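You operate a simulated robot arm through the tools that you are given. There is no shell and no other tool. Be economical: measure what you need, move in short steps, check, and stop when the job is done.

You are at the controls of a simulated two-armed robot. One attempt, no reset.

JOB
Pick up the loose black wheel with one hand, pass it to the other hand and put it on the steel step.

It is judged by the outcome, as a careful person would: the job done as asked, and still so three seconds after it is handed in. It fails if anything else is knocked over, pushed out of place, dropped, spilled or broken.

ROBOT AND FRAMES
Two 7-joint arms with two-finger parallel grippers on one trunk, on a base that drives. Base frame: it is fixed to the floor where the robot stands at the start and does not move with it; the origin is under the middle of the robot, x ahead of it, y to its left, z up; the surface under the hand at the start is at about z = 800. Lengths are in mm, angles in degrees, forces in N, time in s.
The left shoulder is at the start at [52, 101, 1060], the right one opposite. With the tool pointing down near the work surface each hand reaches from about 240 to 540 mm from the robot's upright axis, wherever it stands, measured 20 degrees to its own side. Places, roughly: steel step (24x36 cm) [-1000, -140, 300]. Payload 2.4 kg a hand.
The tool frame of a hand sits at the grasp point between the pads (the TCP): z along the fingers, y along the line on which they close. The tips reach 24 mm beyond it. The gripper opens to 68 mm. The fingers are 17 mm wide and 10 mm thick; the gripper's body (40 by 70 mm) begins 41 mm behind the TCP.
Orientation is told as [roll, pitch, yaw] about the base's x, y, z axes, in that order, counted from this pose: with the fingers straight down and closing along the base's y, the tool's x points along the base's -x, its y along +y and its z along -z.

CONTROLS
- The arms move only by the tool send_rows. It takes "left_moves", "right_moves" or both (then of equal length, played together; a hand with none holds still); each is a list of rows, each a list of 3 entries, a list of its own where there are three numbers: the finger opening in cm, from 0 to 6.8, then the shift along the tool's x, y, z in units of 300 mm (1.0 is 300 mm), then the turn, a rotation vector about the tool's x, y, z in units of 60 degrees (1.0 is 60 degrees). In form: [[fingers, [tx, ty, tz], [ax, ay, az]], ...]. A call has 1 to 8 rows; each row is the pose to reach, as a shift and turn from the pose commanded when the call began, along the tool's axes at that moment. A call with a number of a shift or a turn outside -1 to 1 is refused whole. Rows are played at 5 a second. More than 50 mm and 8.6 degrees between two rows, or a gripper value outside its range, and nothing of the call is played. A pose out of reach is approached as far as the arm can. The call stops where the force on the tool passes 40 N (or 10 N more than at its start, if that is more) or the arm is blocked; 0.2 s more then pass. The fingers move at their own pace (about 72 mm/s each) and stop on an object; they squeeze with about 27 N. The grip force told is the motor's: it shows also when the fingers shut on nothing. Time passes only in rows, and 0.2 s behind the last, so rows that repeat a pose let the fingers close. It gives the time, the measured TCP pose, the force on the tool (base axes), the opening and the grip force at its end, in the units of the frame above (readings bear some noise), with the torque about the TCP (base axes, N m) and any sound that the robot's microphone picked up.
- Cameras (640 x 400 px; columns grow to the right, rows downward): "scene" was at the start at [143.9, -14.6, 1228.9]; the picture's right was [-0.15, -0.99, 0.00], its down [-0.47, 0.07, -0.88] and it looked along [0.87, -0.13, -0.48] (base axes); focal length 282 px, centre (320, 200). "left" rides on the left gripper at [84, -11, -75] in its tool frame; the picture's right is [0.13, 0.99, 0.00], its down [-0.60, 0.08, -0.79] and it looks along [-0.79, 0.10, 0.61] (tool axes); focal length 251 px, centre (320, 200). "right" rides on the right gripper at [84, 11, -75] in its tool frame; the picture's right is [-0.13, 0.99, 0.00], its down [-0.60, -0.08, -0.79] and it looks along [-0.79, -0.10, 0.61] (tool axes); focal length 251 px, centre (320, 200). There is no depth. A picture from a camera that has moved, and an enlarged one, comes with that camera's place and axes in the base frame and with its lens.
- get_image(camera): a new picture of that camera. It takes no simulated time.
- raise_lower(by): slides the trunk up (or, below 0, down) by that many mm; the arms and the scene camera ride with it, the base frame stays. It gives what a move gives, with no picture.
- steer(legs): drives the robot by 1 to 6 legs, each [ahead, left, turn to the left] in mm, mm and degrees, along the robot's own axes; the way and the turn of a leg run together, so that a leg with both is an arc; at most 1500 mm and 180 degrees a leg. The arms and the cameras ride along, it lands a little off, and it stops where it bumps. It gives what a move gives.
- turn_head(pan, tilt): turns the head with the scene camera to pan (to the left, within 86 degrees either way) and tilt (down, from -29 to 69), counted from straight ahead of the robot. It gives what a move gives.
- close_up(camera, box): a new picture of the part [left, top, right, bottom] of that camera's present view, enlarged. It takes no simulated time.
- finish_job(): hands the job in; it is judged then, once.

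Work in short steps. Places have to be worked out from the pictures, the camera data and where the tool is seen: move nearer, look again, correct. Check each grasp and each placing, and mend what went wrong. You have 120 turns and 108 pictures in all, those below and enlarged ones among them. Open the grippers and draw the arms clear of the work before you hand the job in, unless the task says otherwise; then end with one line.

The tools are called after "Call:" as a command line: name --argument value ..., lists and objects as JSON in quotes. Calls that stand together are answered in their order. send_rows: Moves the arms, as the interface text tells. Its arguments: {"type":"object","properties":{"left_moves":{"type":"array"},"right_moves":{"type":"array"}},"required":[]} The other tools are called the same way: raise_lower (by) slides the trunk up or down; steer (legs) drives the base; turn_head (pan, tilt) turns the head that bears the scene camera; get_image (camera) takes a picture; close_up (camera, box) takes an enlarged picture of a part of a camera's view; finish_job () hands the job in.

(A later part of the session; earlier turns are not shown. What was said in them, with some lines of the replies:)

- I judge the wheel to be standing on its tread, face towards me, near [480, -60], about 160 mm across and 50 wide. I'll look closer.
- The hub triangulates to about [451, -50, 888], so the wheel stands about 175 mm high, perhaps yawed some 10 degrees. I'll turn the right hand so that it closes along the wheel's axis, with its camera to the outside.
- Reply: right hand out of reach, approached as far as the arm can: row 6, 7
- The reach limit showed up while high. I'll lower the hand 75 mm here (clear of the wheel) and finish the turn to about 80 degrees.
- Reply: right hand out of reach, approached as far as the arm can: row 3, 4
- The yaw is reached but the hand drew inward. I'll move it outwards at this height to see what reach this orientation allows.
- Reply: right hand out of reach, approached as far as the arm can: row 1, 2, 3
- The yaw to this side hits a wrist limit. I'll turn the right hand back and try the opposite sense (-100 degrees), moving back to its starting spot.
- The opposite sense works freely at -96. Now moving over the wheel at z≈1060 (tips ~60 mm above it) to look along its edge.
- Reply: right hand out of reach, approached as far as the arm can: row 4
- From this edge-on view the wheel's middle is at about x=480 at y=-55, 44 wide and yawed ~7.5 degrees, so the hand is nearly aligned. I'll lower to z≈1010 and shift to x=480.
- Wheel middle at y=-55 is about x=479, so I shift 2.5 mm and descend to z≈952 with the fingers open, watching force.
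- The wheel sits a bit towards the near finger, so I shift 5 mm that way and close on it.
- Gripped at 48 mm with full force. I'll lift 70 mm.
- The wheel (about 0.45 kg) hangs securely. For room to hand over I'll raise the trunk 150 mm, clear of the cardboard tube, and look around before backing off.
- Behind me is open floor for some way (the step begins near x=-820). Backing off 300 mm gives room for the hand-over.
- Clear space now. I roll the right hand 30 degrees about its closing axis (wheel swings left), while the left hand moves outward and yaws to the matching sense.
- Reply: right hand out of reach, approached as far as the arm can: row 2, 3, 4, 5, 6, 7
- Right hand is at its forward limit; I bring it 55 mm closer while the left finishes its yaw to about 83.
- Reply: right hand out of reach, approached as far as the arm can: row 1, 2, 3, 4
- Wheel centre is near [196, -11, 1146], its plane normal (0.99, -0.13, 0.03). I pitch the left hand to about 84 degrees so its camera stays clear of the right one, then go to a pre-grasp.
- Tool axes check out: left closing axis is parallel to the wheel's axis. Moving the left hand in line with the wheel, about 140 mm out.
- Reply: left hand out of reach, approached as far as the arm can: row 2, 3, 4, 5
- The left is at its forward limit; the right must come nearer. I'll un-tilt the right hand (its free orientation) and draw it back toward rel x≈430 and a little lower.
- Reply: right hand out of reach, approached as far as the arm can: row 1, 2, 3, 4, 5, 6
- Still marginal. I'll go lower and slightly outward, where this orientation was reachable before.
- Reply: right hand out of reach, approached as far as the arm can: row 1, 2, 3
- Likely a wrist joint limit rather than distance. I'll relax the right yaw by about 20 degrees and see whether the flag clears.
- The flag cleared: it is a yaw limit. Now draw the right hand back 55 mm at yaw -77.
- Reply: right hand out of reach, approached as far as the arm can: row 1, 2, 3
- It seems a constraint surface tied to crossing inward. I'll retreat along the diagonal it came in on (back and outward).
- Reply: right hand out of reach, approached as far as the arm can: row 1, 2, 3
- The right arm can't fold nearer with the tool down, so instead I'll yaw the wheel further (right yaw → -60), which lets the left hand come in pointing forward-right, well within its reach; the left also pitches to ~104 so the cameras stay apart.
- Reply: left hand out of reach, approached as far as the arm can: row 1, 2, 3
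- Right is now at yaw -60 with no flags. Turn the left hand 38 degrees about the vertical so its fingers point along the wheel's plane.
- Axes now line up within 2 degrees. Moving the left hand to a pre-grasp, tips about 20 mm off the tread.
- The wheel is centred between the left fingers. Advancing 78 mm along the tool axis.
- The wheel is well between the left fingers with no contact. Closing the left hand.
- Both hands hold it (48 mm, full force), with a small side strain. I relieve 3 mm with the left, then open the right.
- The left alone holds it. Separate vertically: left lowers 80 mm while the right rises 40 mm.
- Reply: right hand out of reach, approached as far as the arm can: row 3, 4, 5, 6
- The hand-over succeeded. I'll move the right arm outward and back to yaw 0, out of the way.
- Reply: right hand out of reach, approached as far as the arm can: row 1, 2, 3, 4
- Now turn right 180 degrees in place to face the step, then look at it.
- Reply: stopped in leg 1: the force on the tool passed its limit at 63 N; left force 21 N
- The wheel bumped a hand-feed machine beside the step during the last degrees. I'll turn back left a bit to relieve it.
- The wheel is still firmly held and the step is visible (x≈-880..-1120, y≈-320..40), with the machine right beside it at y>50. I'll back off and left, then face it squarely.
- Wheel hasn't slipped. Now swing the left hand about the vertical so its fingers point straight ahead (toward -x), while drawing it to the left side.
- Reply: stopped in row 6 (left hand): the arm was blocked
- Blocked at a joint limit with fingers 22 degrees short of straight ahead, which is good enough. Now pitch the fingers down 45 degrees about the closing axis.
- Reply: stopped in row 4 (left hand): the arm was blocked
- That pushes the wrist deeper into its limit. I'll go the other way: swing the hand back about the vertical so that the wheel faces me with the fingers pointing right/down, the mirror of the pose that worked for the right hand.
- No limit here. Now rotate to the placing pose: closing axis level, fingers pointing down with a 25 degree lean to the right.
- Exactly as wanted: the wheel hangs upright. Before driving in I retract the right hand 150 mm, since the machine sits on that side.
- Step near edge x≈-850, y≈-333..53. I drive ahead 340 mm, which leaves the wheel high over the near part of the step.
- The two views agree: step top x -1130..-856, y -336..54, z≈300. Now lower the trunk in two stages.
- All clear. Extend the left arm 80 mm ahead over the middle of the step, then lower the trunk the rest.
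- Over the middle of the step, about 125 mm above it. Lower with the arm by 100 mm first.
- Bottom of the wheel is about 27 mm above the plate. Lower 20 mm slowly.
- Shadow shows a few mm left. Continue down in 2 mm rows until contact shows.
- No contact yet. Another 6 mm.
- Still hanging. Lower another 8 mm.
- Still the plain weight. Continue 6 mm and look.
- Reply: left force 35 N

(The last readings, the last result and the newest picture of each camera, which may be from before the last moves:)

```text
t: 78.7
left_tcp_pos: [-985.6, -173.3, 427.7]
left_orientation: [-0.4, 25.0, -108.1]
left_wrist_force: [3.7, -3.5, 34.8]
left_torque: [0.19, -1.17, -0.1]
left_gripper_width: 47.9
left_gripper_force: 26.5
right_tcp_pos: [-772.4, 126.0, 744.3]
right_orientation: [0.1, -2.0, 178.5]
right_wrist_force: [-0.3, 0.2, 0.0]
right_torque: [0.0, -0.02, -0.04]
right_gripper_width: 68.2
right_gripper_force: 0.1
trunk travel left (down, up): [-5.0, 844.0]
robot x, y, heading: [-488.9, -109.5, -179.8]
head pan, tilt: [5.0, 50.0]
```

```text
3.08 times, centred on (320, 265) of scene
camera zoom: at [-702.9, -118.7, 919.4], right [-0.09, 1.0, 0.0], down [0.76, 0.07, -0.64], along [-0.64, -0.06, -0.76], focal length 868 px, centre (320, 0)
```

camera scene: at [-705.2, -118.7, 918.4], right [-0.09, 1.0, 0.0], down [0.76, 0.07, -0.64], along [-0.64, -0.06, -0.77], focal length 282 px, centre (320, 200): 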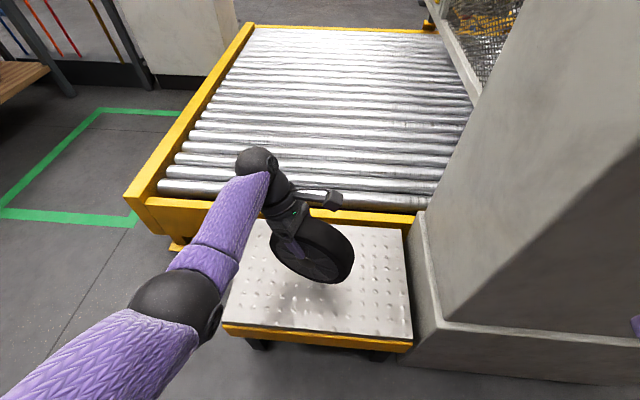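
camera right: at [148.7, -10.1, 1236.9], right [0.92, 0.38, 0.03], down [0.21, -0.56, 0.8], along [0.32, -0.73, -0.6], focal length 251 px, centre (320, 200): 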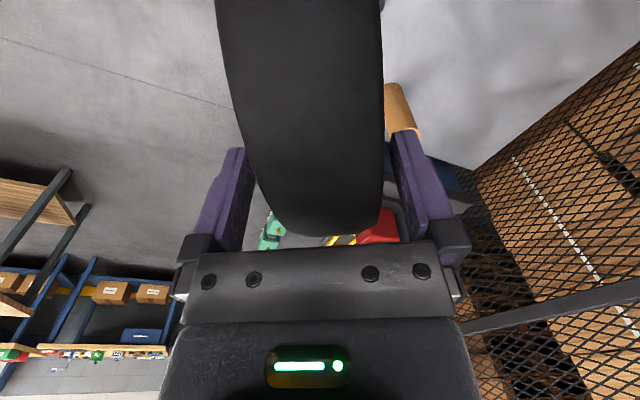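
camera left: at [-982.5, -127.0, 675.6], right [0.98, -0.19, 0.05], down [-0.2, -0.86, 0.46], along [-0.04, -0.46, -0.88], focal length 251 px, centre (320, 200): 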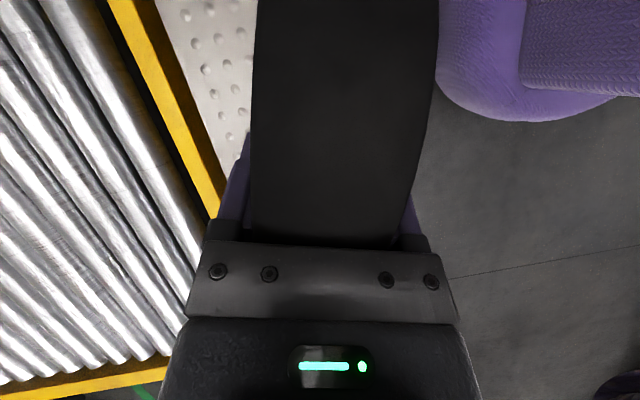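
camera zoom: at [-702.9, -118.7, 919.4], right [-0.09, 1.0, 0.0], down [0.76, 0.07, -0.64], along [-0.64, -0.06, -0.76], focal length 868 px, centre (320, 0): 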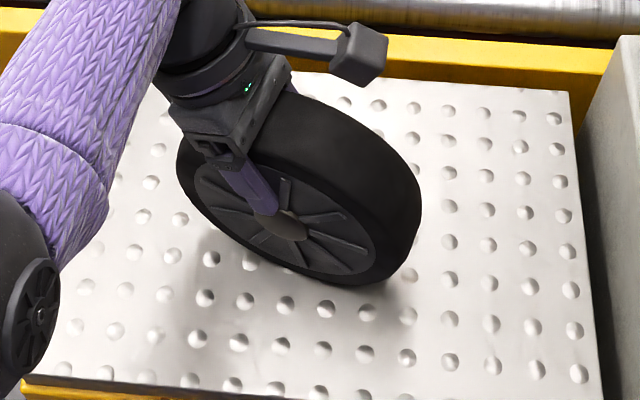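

Contact: torque says it touches about 29 mm toward me from the TCP, i.e. on the near edge of the tread, so the wheel leans a little toward me. Raise 5 mm, tilt its top 3 degrees away, then re-touch.

Call:
send_rows --left_moves '[[3.0, [0.004, 0, -0.009], [0, 0, 0]], [3.0, [0.0085, 0, -0.018], [0, 0, 0]], [3.0, [0.0085, 0, -0.018], [-0.022, 0, -0.01]], [3.0, [0.0085, 0, -0.018], [-0.045, 0, -0.021]], [3.0, [0.0085, 0, -0.018], [-0.045, 0, -0.021]]]'

Call:
close_up --camera "left" --box '[160, 0, 480, 260]'

```text
t: 79.9
left_tcp_pos: [-987.8, -172.0, 429.7]
left_orientation: [3.3, 24.9, -106.5]
left_wrist_force: [0.7, 0.3, -3.6]
left_torque: [-0.07, 0.0, 0.02]
left_gripper_width: 48.0
left_gripper_force: 27.1
right_tcp_pos: [-772.8, 126.4, 744.9]
right_orientation: [0.1, -1.9, 178.5]
right_wrist_force: [0.6, 0.2, 0.2]
right_torque: [0.05, -0.01, -0.01]
right_gripper_width: 68.1
right_gripper_force: 0.0
trunk travel left (down, up): [-5.0, 844.0]
robot x, y, heading: [-491.1, -108.8, -179.8]
head pan, tilt: [5.0, 50.0]
```

```text
1.54 times, centred on (320, 130) of left
camera zoom: at [-987.2, -125.4, 533.3], right [0.98, -0.19, 0.11], down [-0.22, -0.86, 0.47], along [0.0, -0.48, -0.88], focal length 387 px, centre (320, 308)
```

zoom: 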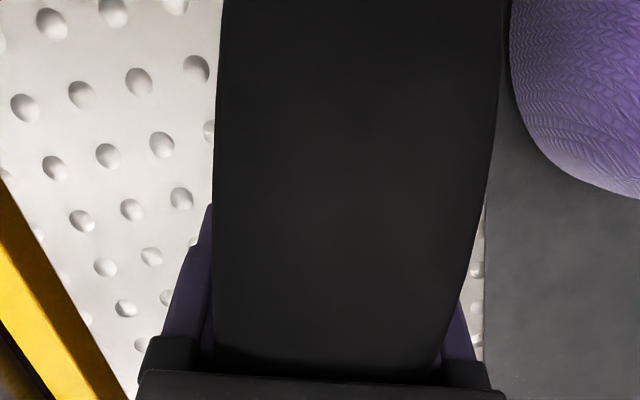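

Tilt applied the right way (near side up). Lower again in small steps to touch.

Call:
send_rows --left_moves '[[3.0, [-0.0014, 0, 0.003], [0, 0, 0]], [3.0, [-0.0028, 0, 0.006], [0, 0, 0]], [3.0, [-0.0042, 0, 0.009], [0, 0, 0]], [3.0, [-0.0042, 0, 0.009], [0, 0, 0]]]'

```text
t: 80.9
left_tcp_pos: [-986.1, -173.0, 427.7]
left_orientation: [3.2, 25.0, -106.5]
left_wrist_force: [1.3, -0.5, 6.8]
left_torque: [0.16, -0.1, -0.05]
left_gripper_width: 48.0
left_gripper_force: 27.3
right_tcp_pos: [-773.6, 126.5, 745.1]
right_orientation: [0.0, -1.9, 178.5]
right_wrist_force: [0.0, 0.3, 0.9]
right_torque: [0.01, 0.06, 0.02]
right_gripper_width: 67.7
right_gripper_force: 0.1
trunk travel left (down, up): [-5.0, 844.0]
robot x, y, heading: [-488.8, -109.2, -179.7]
head pan, tilt: [5.0, 50.0]
```

Contact now is light (about 11 N) and centred under the wheel, so it stands flat. Open the left fingers gently.

Call:
send_rows --left_moves '[[3.0, [0.001, 0, -0.002], [0, 0, 0]], [4.9, [0.001, 0, -0.002], [0, 0, 0]], [5.1, [0.001, 0, -0.002], [0, 0, 0]], [5.3, [0.001, 0, -0.002], [0, 0, 0]], [5.3, [0.001, 0, -0.002], [0, 0, 0]]]'

Call:
close_up --camera "scene" --box '[220, 200, 420, 330]'

Call:
close_up --camera "left" --box '[160, 0, 480, 260]'

```text
t: 82.1
left_tcp_pos: [-985.9, -173.2, 428.5]
left_orientation: [3.2, 25.1, -106.6]
left_wrist_force: [0.5, 0.3, 0.4]
left_torque: [-0.01, 0.02, -0.02]
left_gripper_width: 53.3
left_gripper_force: 0.1
right_tcp_pos: [-773.6, 126.7, 744.2]
right_orientation: [0.2, -2.0, 178.5]
right_wrist_force: [0.1, -0.1, 0.2]
right_torque: [-0.01, -0.02, 0.04]
right_gripper_width: 68.0
right_gripper_force: 0.0
trunk travel left (down, up): [-5.0, 844.0]
robot x, y, heading: [-490.8, -110.7, -179.8]
head pan, tilt: [5.0, 50.0]
```

```text
3.08 times, centred on (320, 265) of scene
camera zoom: at [-705.0, -118.7, 918.5], right [-0.09, 1.0, 0.0], down [0.76, 0.07, -0.64], along [-0.64, -0.06, -0.77], focal length 868 px, centre (320, 0)
```

zoom: 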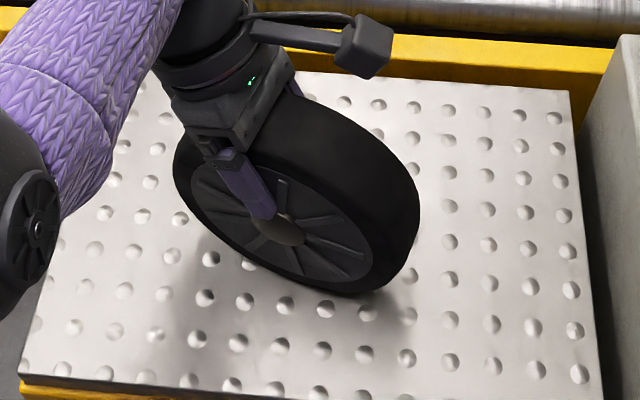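

```text
1.54 times, centred on (320, 130) of left
camera zoom: at [-987.2, -125.3, 530.7], right [0.98, -0.19, 0.11], down [-0.22, -0.86, 0.47], along [0.0, -0.48, -0.88], focal length 387 px, centre (320, 308)
```

zoom: 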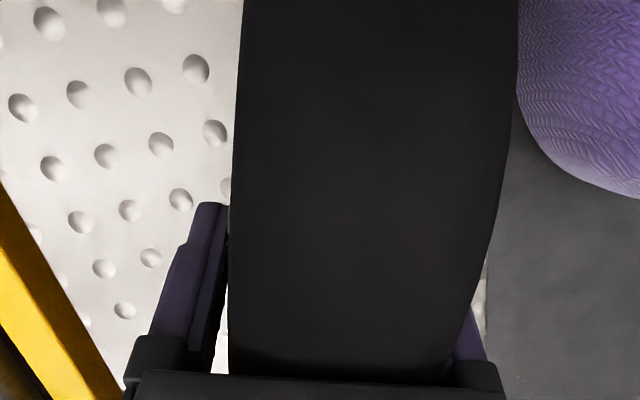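

The wheel bears its own weight; force on the hand is nil. Open wider slowly and look again.

Call:
send_rows --left_moves '[[5.8, [0, 0, 0], [0, 0, 0]], [6.3, [0, 0, 0], [0, 0, 0]], [6.8, [0, 0, 0], [0, 0, 0]], [6.8, [0, 0, 0], [0, 0, 0]]]'

Call:
close_up --camera "scene" --box '[220, 200, 420, 330]'

Call:
close_up --camera "left" --box '[160, 0, 480, 260]'

```text
t: 83.1
left_tcp_pos: [-986.3, -172.0, 427.4]
left_orientation: [3.2, 25.0, -106.5]
left_wrist_force: [0.2, 0.3, 1.2]
left_torque: [0.0, 0.03, -0.01]
left_gripper_width: 68.0
left_gripper_force: 0.1
right_tcp_pos: [-773.9, 128.1, 745.8]
right_orientation: [0.1, -1.9, 178.5]
right_wrist_force: [-1.1, -0.5, 0.3]
right_torque: [0.0, 0.0, -0.01]
right_gripper_width: 67.9
right_gripper_force: 0.1
trunk travel left (down, up): [-5.0, 844.0]
robot x, y, heading: [-495.4, -111.8, -179.9]
head pan, tilt: [5.0, 50.0]
```

```text
3.08 times, centred on (320, 265) of scene
camera zoom: at [-705.0, -118.7, 918.6], right [-0.09, 1.0, 0.0], down [0.76, 0.07, -0.64], along [-0.64, -0.06, -0.77], focal length 868 px, centre (320, 0)
```

zoom: 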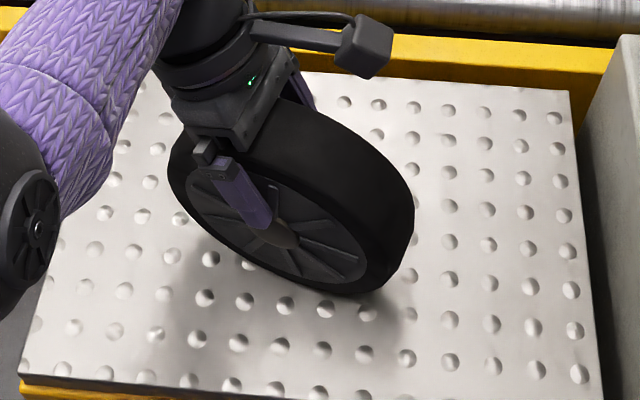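

```text
1.54 times, centred on (320, 130) of left
camera zoom: at [-987.2, -125.3, 530.8], right [0.98, -0.19, 0.1], down [-0.22, -0.86, 0.47], along [0.0, -0.48, -0.88], focal length 387 px, centre (320, 308)
```

zoom: 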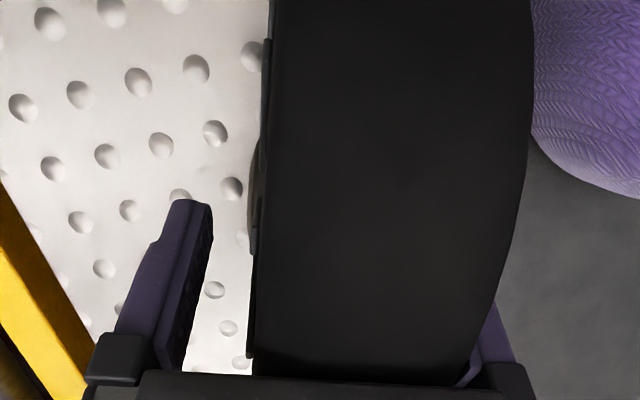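

The wheel followed the near finger a bit as it opened. I'll shift the hand 5 mm toward me to see whether it stands by itself or leans on that finger.

Call:
send_rows --left_moves '[[6.8, [0, 0.004, 0], [0, 0, 0]], [6.8, [0, 0.008, 0], [0, 0, 0]], [6.8, [0, 0.012, 0], [0, 0, 0]], [6.8, [0, 0.016, 0], [0, 0, 0]], [6.8, [0, 0.016, 0], [0, 0, 0]]]'

Call:
close_up --camera "left" --box '[160, 0, 480, 260]'

Call:
close_up --camera "scene" --box '[220, 200, 420, 330]'

```text
t: 84.3
left_tcp_pos: [-982.3, -173.4, 427.4]
left_orientation: [3.3, 25.1, -106.5]
left_wrist_force: [-0.1, 0.9, 0.6]
left_torque: [0.03, 0.04, 0.01]
left_gripper_width: 68.0
left_gripper_force: 0.0
right_tcp_pos: [-774.0, 127.3, 745.6]
right_orientation: [0.1, -1.9, 178.5]
right_wrist_force: [0.2, -0.6, 0.1]
right_torque: [0.02, -0.03, 0.02]
right_gripper_width: 68.2
right_gripper_force: 0.0
trunk travel left (down, up): [-5.0, 844.0]
robot x, y, heading: [-491.0, -112.0, -179.9]
head pan, tilt: [5.0, 50.0]
```

```text
1.54 times, centred on (320, 130) of left
camera zoom: at [-983.1, -127.0, 530.8], right [0.98, -0.19, 0.11], down [-0.22, -0.86, 0.47], along [0.0, -0.48, -0.88], focal length 387 px, centre (320, 308)
```

zoom: 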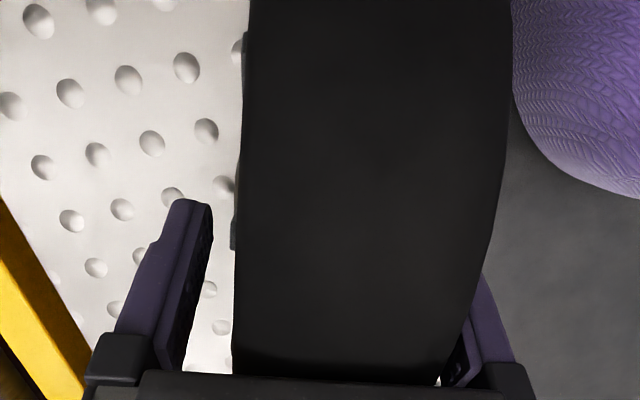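

```text
3.08 times, centred on (320, 265) of scene
camera zoom: at [-705.0, -118.7, 918.5], right [-0.09, 1.0, 0.0], down [0.76, 0.07, -0.64], along [-0.64, -0.06, -0.77], focal length 868 px, centre (320, 0)
```

zoom: 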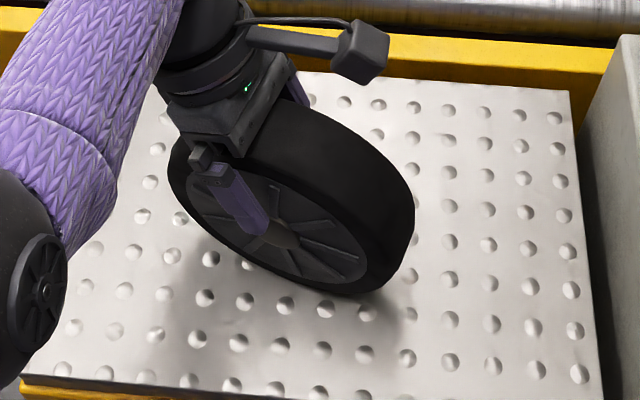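

It stands by itself, free of both fingers. Withdraw the hand along its own axis, 120 mm.

Call:
send_rows --left_moves '[[6.8, [0, 0, -0.04], [0, 0, 0]], [6.8, [0, 0, -0.09], [0, 0, 0]], [6.8, [0, 0, -0.15], [0, 0, 0]], [6.8, [0, 0, -0.22], [0, 0, 0]], [6.8, [0, 0, -0.3], [0, 0, 0]], [6.8, [0, 0, -0.4], [0, 0, 0]]]'

Call:
get_image --camera "scene"

```text
t: 85.7
left_tcp_pos: [-1003.5, -220.1, 537.1]
left_orientation: [3.3, 25.0, -106.5]
left_wrist_force: [-0.1, 0.4, 0.5]
left_torque: [0.02, -0.01, 0.03]
left_gripper_width: 67.9
left_gripper_force: 0.1
right_tcp_pos: [-773.2, 126.9, 745.9]
right_orientation: [0.0, -1.9, 178.5]
right_wrist_force: [0.5, 0.4, -1.2]
right_torque: [0.0, 0.0, 0.01]
right_gripper_width: 68.0
right_gripper_force: 0.1
trunk travel left (down, up): [-5.0, 844.0]
robot x, y, heading: [-489.3, -109.1, -179.7]
head pan, tilt: [5.0, 50.0]
```

```text
47 pictures are left
camera scene: at [-705.1, -118.7, 918.5], right [-0.09, 1.0, 0.0], down [0.76, 0.07, -0.64], along [-0.64, -0.06, -0.77], focal length 282 px, centre (320, 200)
```

scene: 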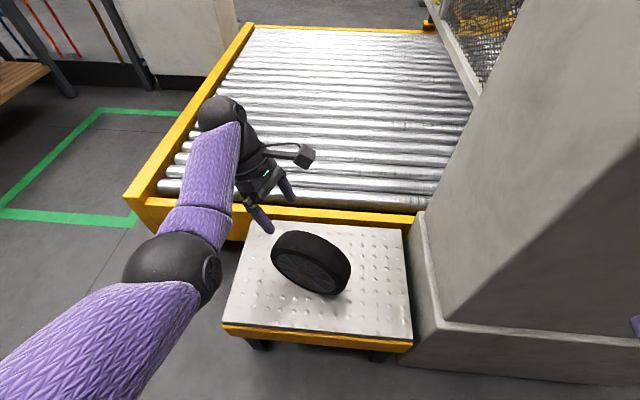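

The hand is out. Checking the wheel closely.

Call:
close_up --camera "scene" --box '[220, 200, 420, 330]'

Call:
get_image --camera "left"

```text
3.08 times, centred on (320, 265) of scene
camera zoom: at [-705.1, -118.7, 918.5], right [-0.09, 1.0, 0.0], down [0.76, 0.07, -0.64], along [-0.64, -0.06, -0.77], focal length 868 px, centre (320, 0)
```

zoom: 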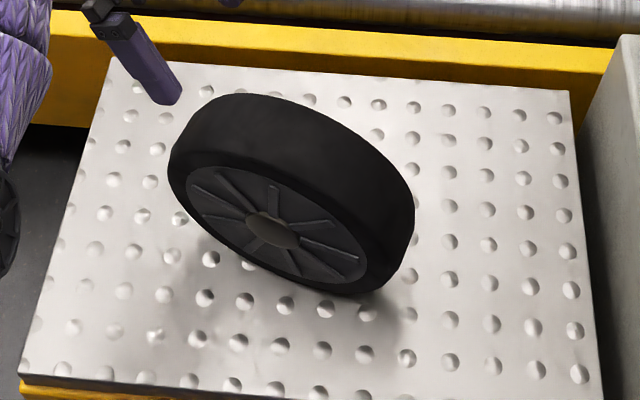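

```text
45 pictures are left
camera left: at [-1003.5, -172.4, 640.4], right [0.98, -0.19, 0.11], down [-0.22, -0.86, 0.47], along [0.0, -0.48, -0.88], focal length 251 px, centre (320, 200)
```

left: 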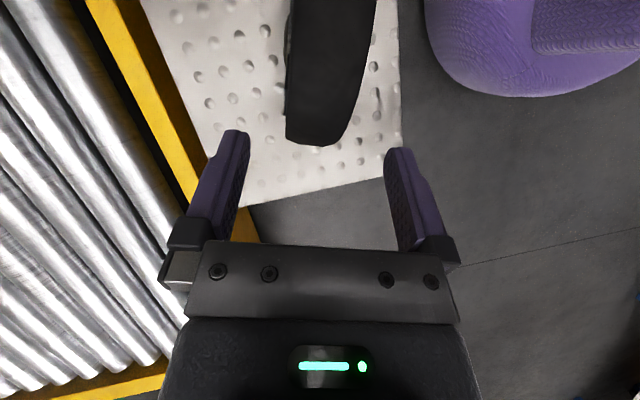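

The wheel stands unmoved on the step. Raise the trunk and back away to draw both arms clear, then check once more.

Call:
raise_lower --by 250

Call:
steer --legs '[[-250, 0, 0]]'

Call:
get_image --camera "scene"

```text
t: 88.3
left_tcp_pos: [-1000.6, -220.6, 852.1]
left_orientation: [-5.3, 22.4, -109.9]
left_wrist_force: [-0.3, 0.3, -0.3]
left_torque: [-0.03, 0.0, 0.02]
left_gripper_width: 67.9
left_gripper_force: 0.0
right_tcp_pos: [-772.8, 126.6, 994.8]
right_orientation: [0.1, -1.8, 178.6]
right_wrist_force: [-0.5, 1.3, 0.3]
right_torque: [0.03, -0.01, 0.01]
right_gripper_width: 67.9
right_gripper_force: 0.1
trunk travel left (down, up): [-255.0, 594.0]
robot x, y, heading: [-492.3, -113.5, -179.8]
head pan, tilt: [5.0, 50.0]
```

```text
t: 90.1
left_tcp_pos: [-751.3, -221.4, 851.6]
left_orientation: [-5.3, 22.3, -109.8]
left_wrist_force: [-0.1, 0.0, 0.3]
left_torque: [0.06, -0.02, -0.02]
left_gripper_width: 67.8
left_gripper_force: 0.1
right_tcp_pos: [-525.6, 125.1, 994.5]
right_orientation: [0.1, -1.9, 178.5]
right_wrist_force: [0.7, -0.7, -0.1]
right_torque: [-0.01, 0.04, 0.02]
right_gripper_width: 68.1
right_gripper_force: 0.0
trunk travel left (down, up): [-255.0, 594.0]
robot x, y, heading: [-236.6, -113.7, -179.9]
head pan, tilt: [5.0, 50.0]
```

```text
44 pictures are left
camera scene: at [-377.1, -118.2, 1176.7], right [-0.09, 1.0, 0.0], down [0.76, 0.07, -0.64], along [-0.64, -0.06, -0.77], focal length 282 px, centre (320, 200)
```

scene: 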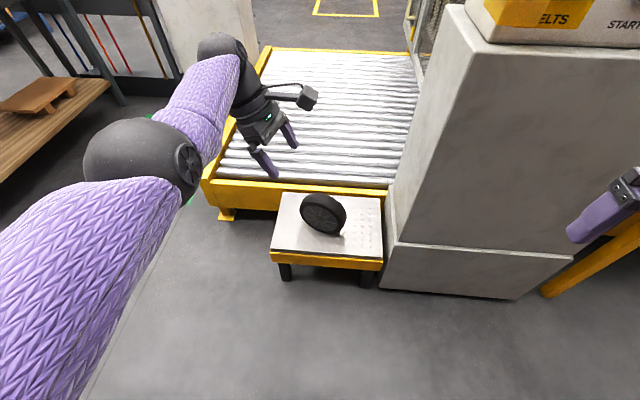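

The wheel is standing still on the step, both grippers are open and both arms are clear. Handing in.

Call:
finish_job

```text
The job is handed in.
```

The right hand picked up the wheel and passed it to the left, which set it upright on the steel step. It brushed the hand-feed machine once while I was turning, and I saw nothing displaced.
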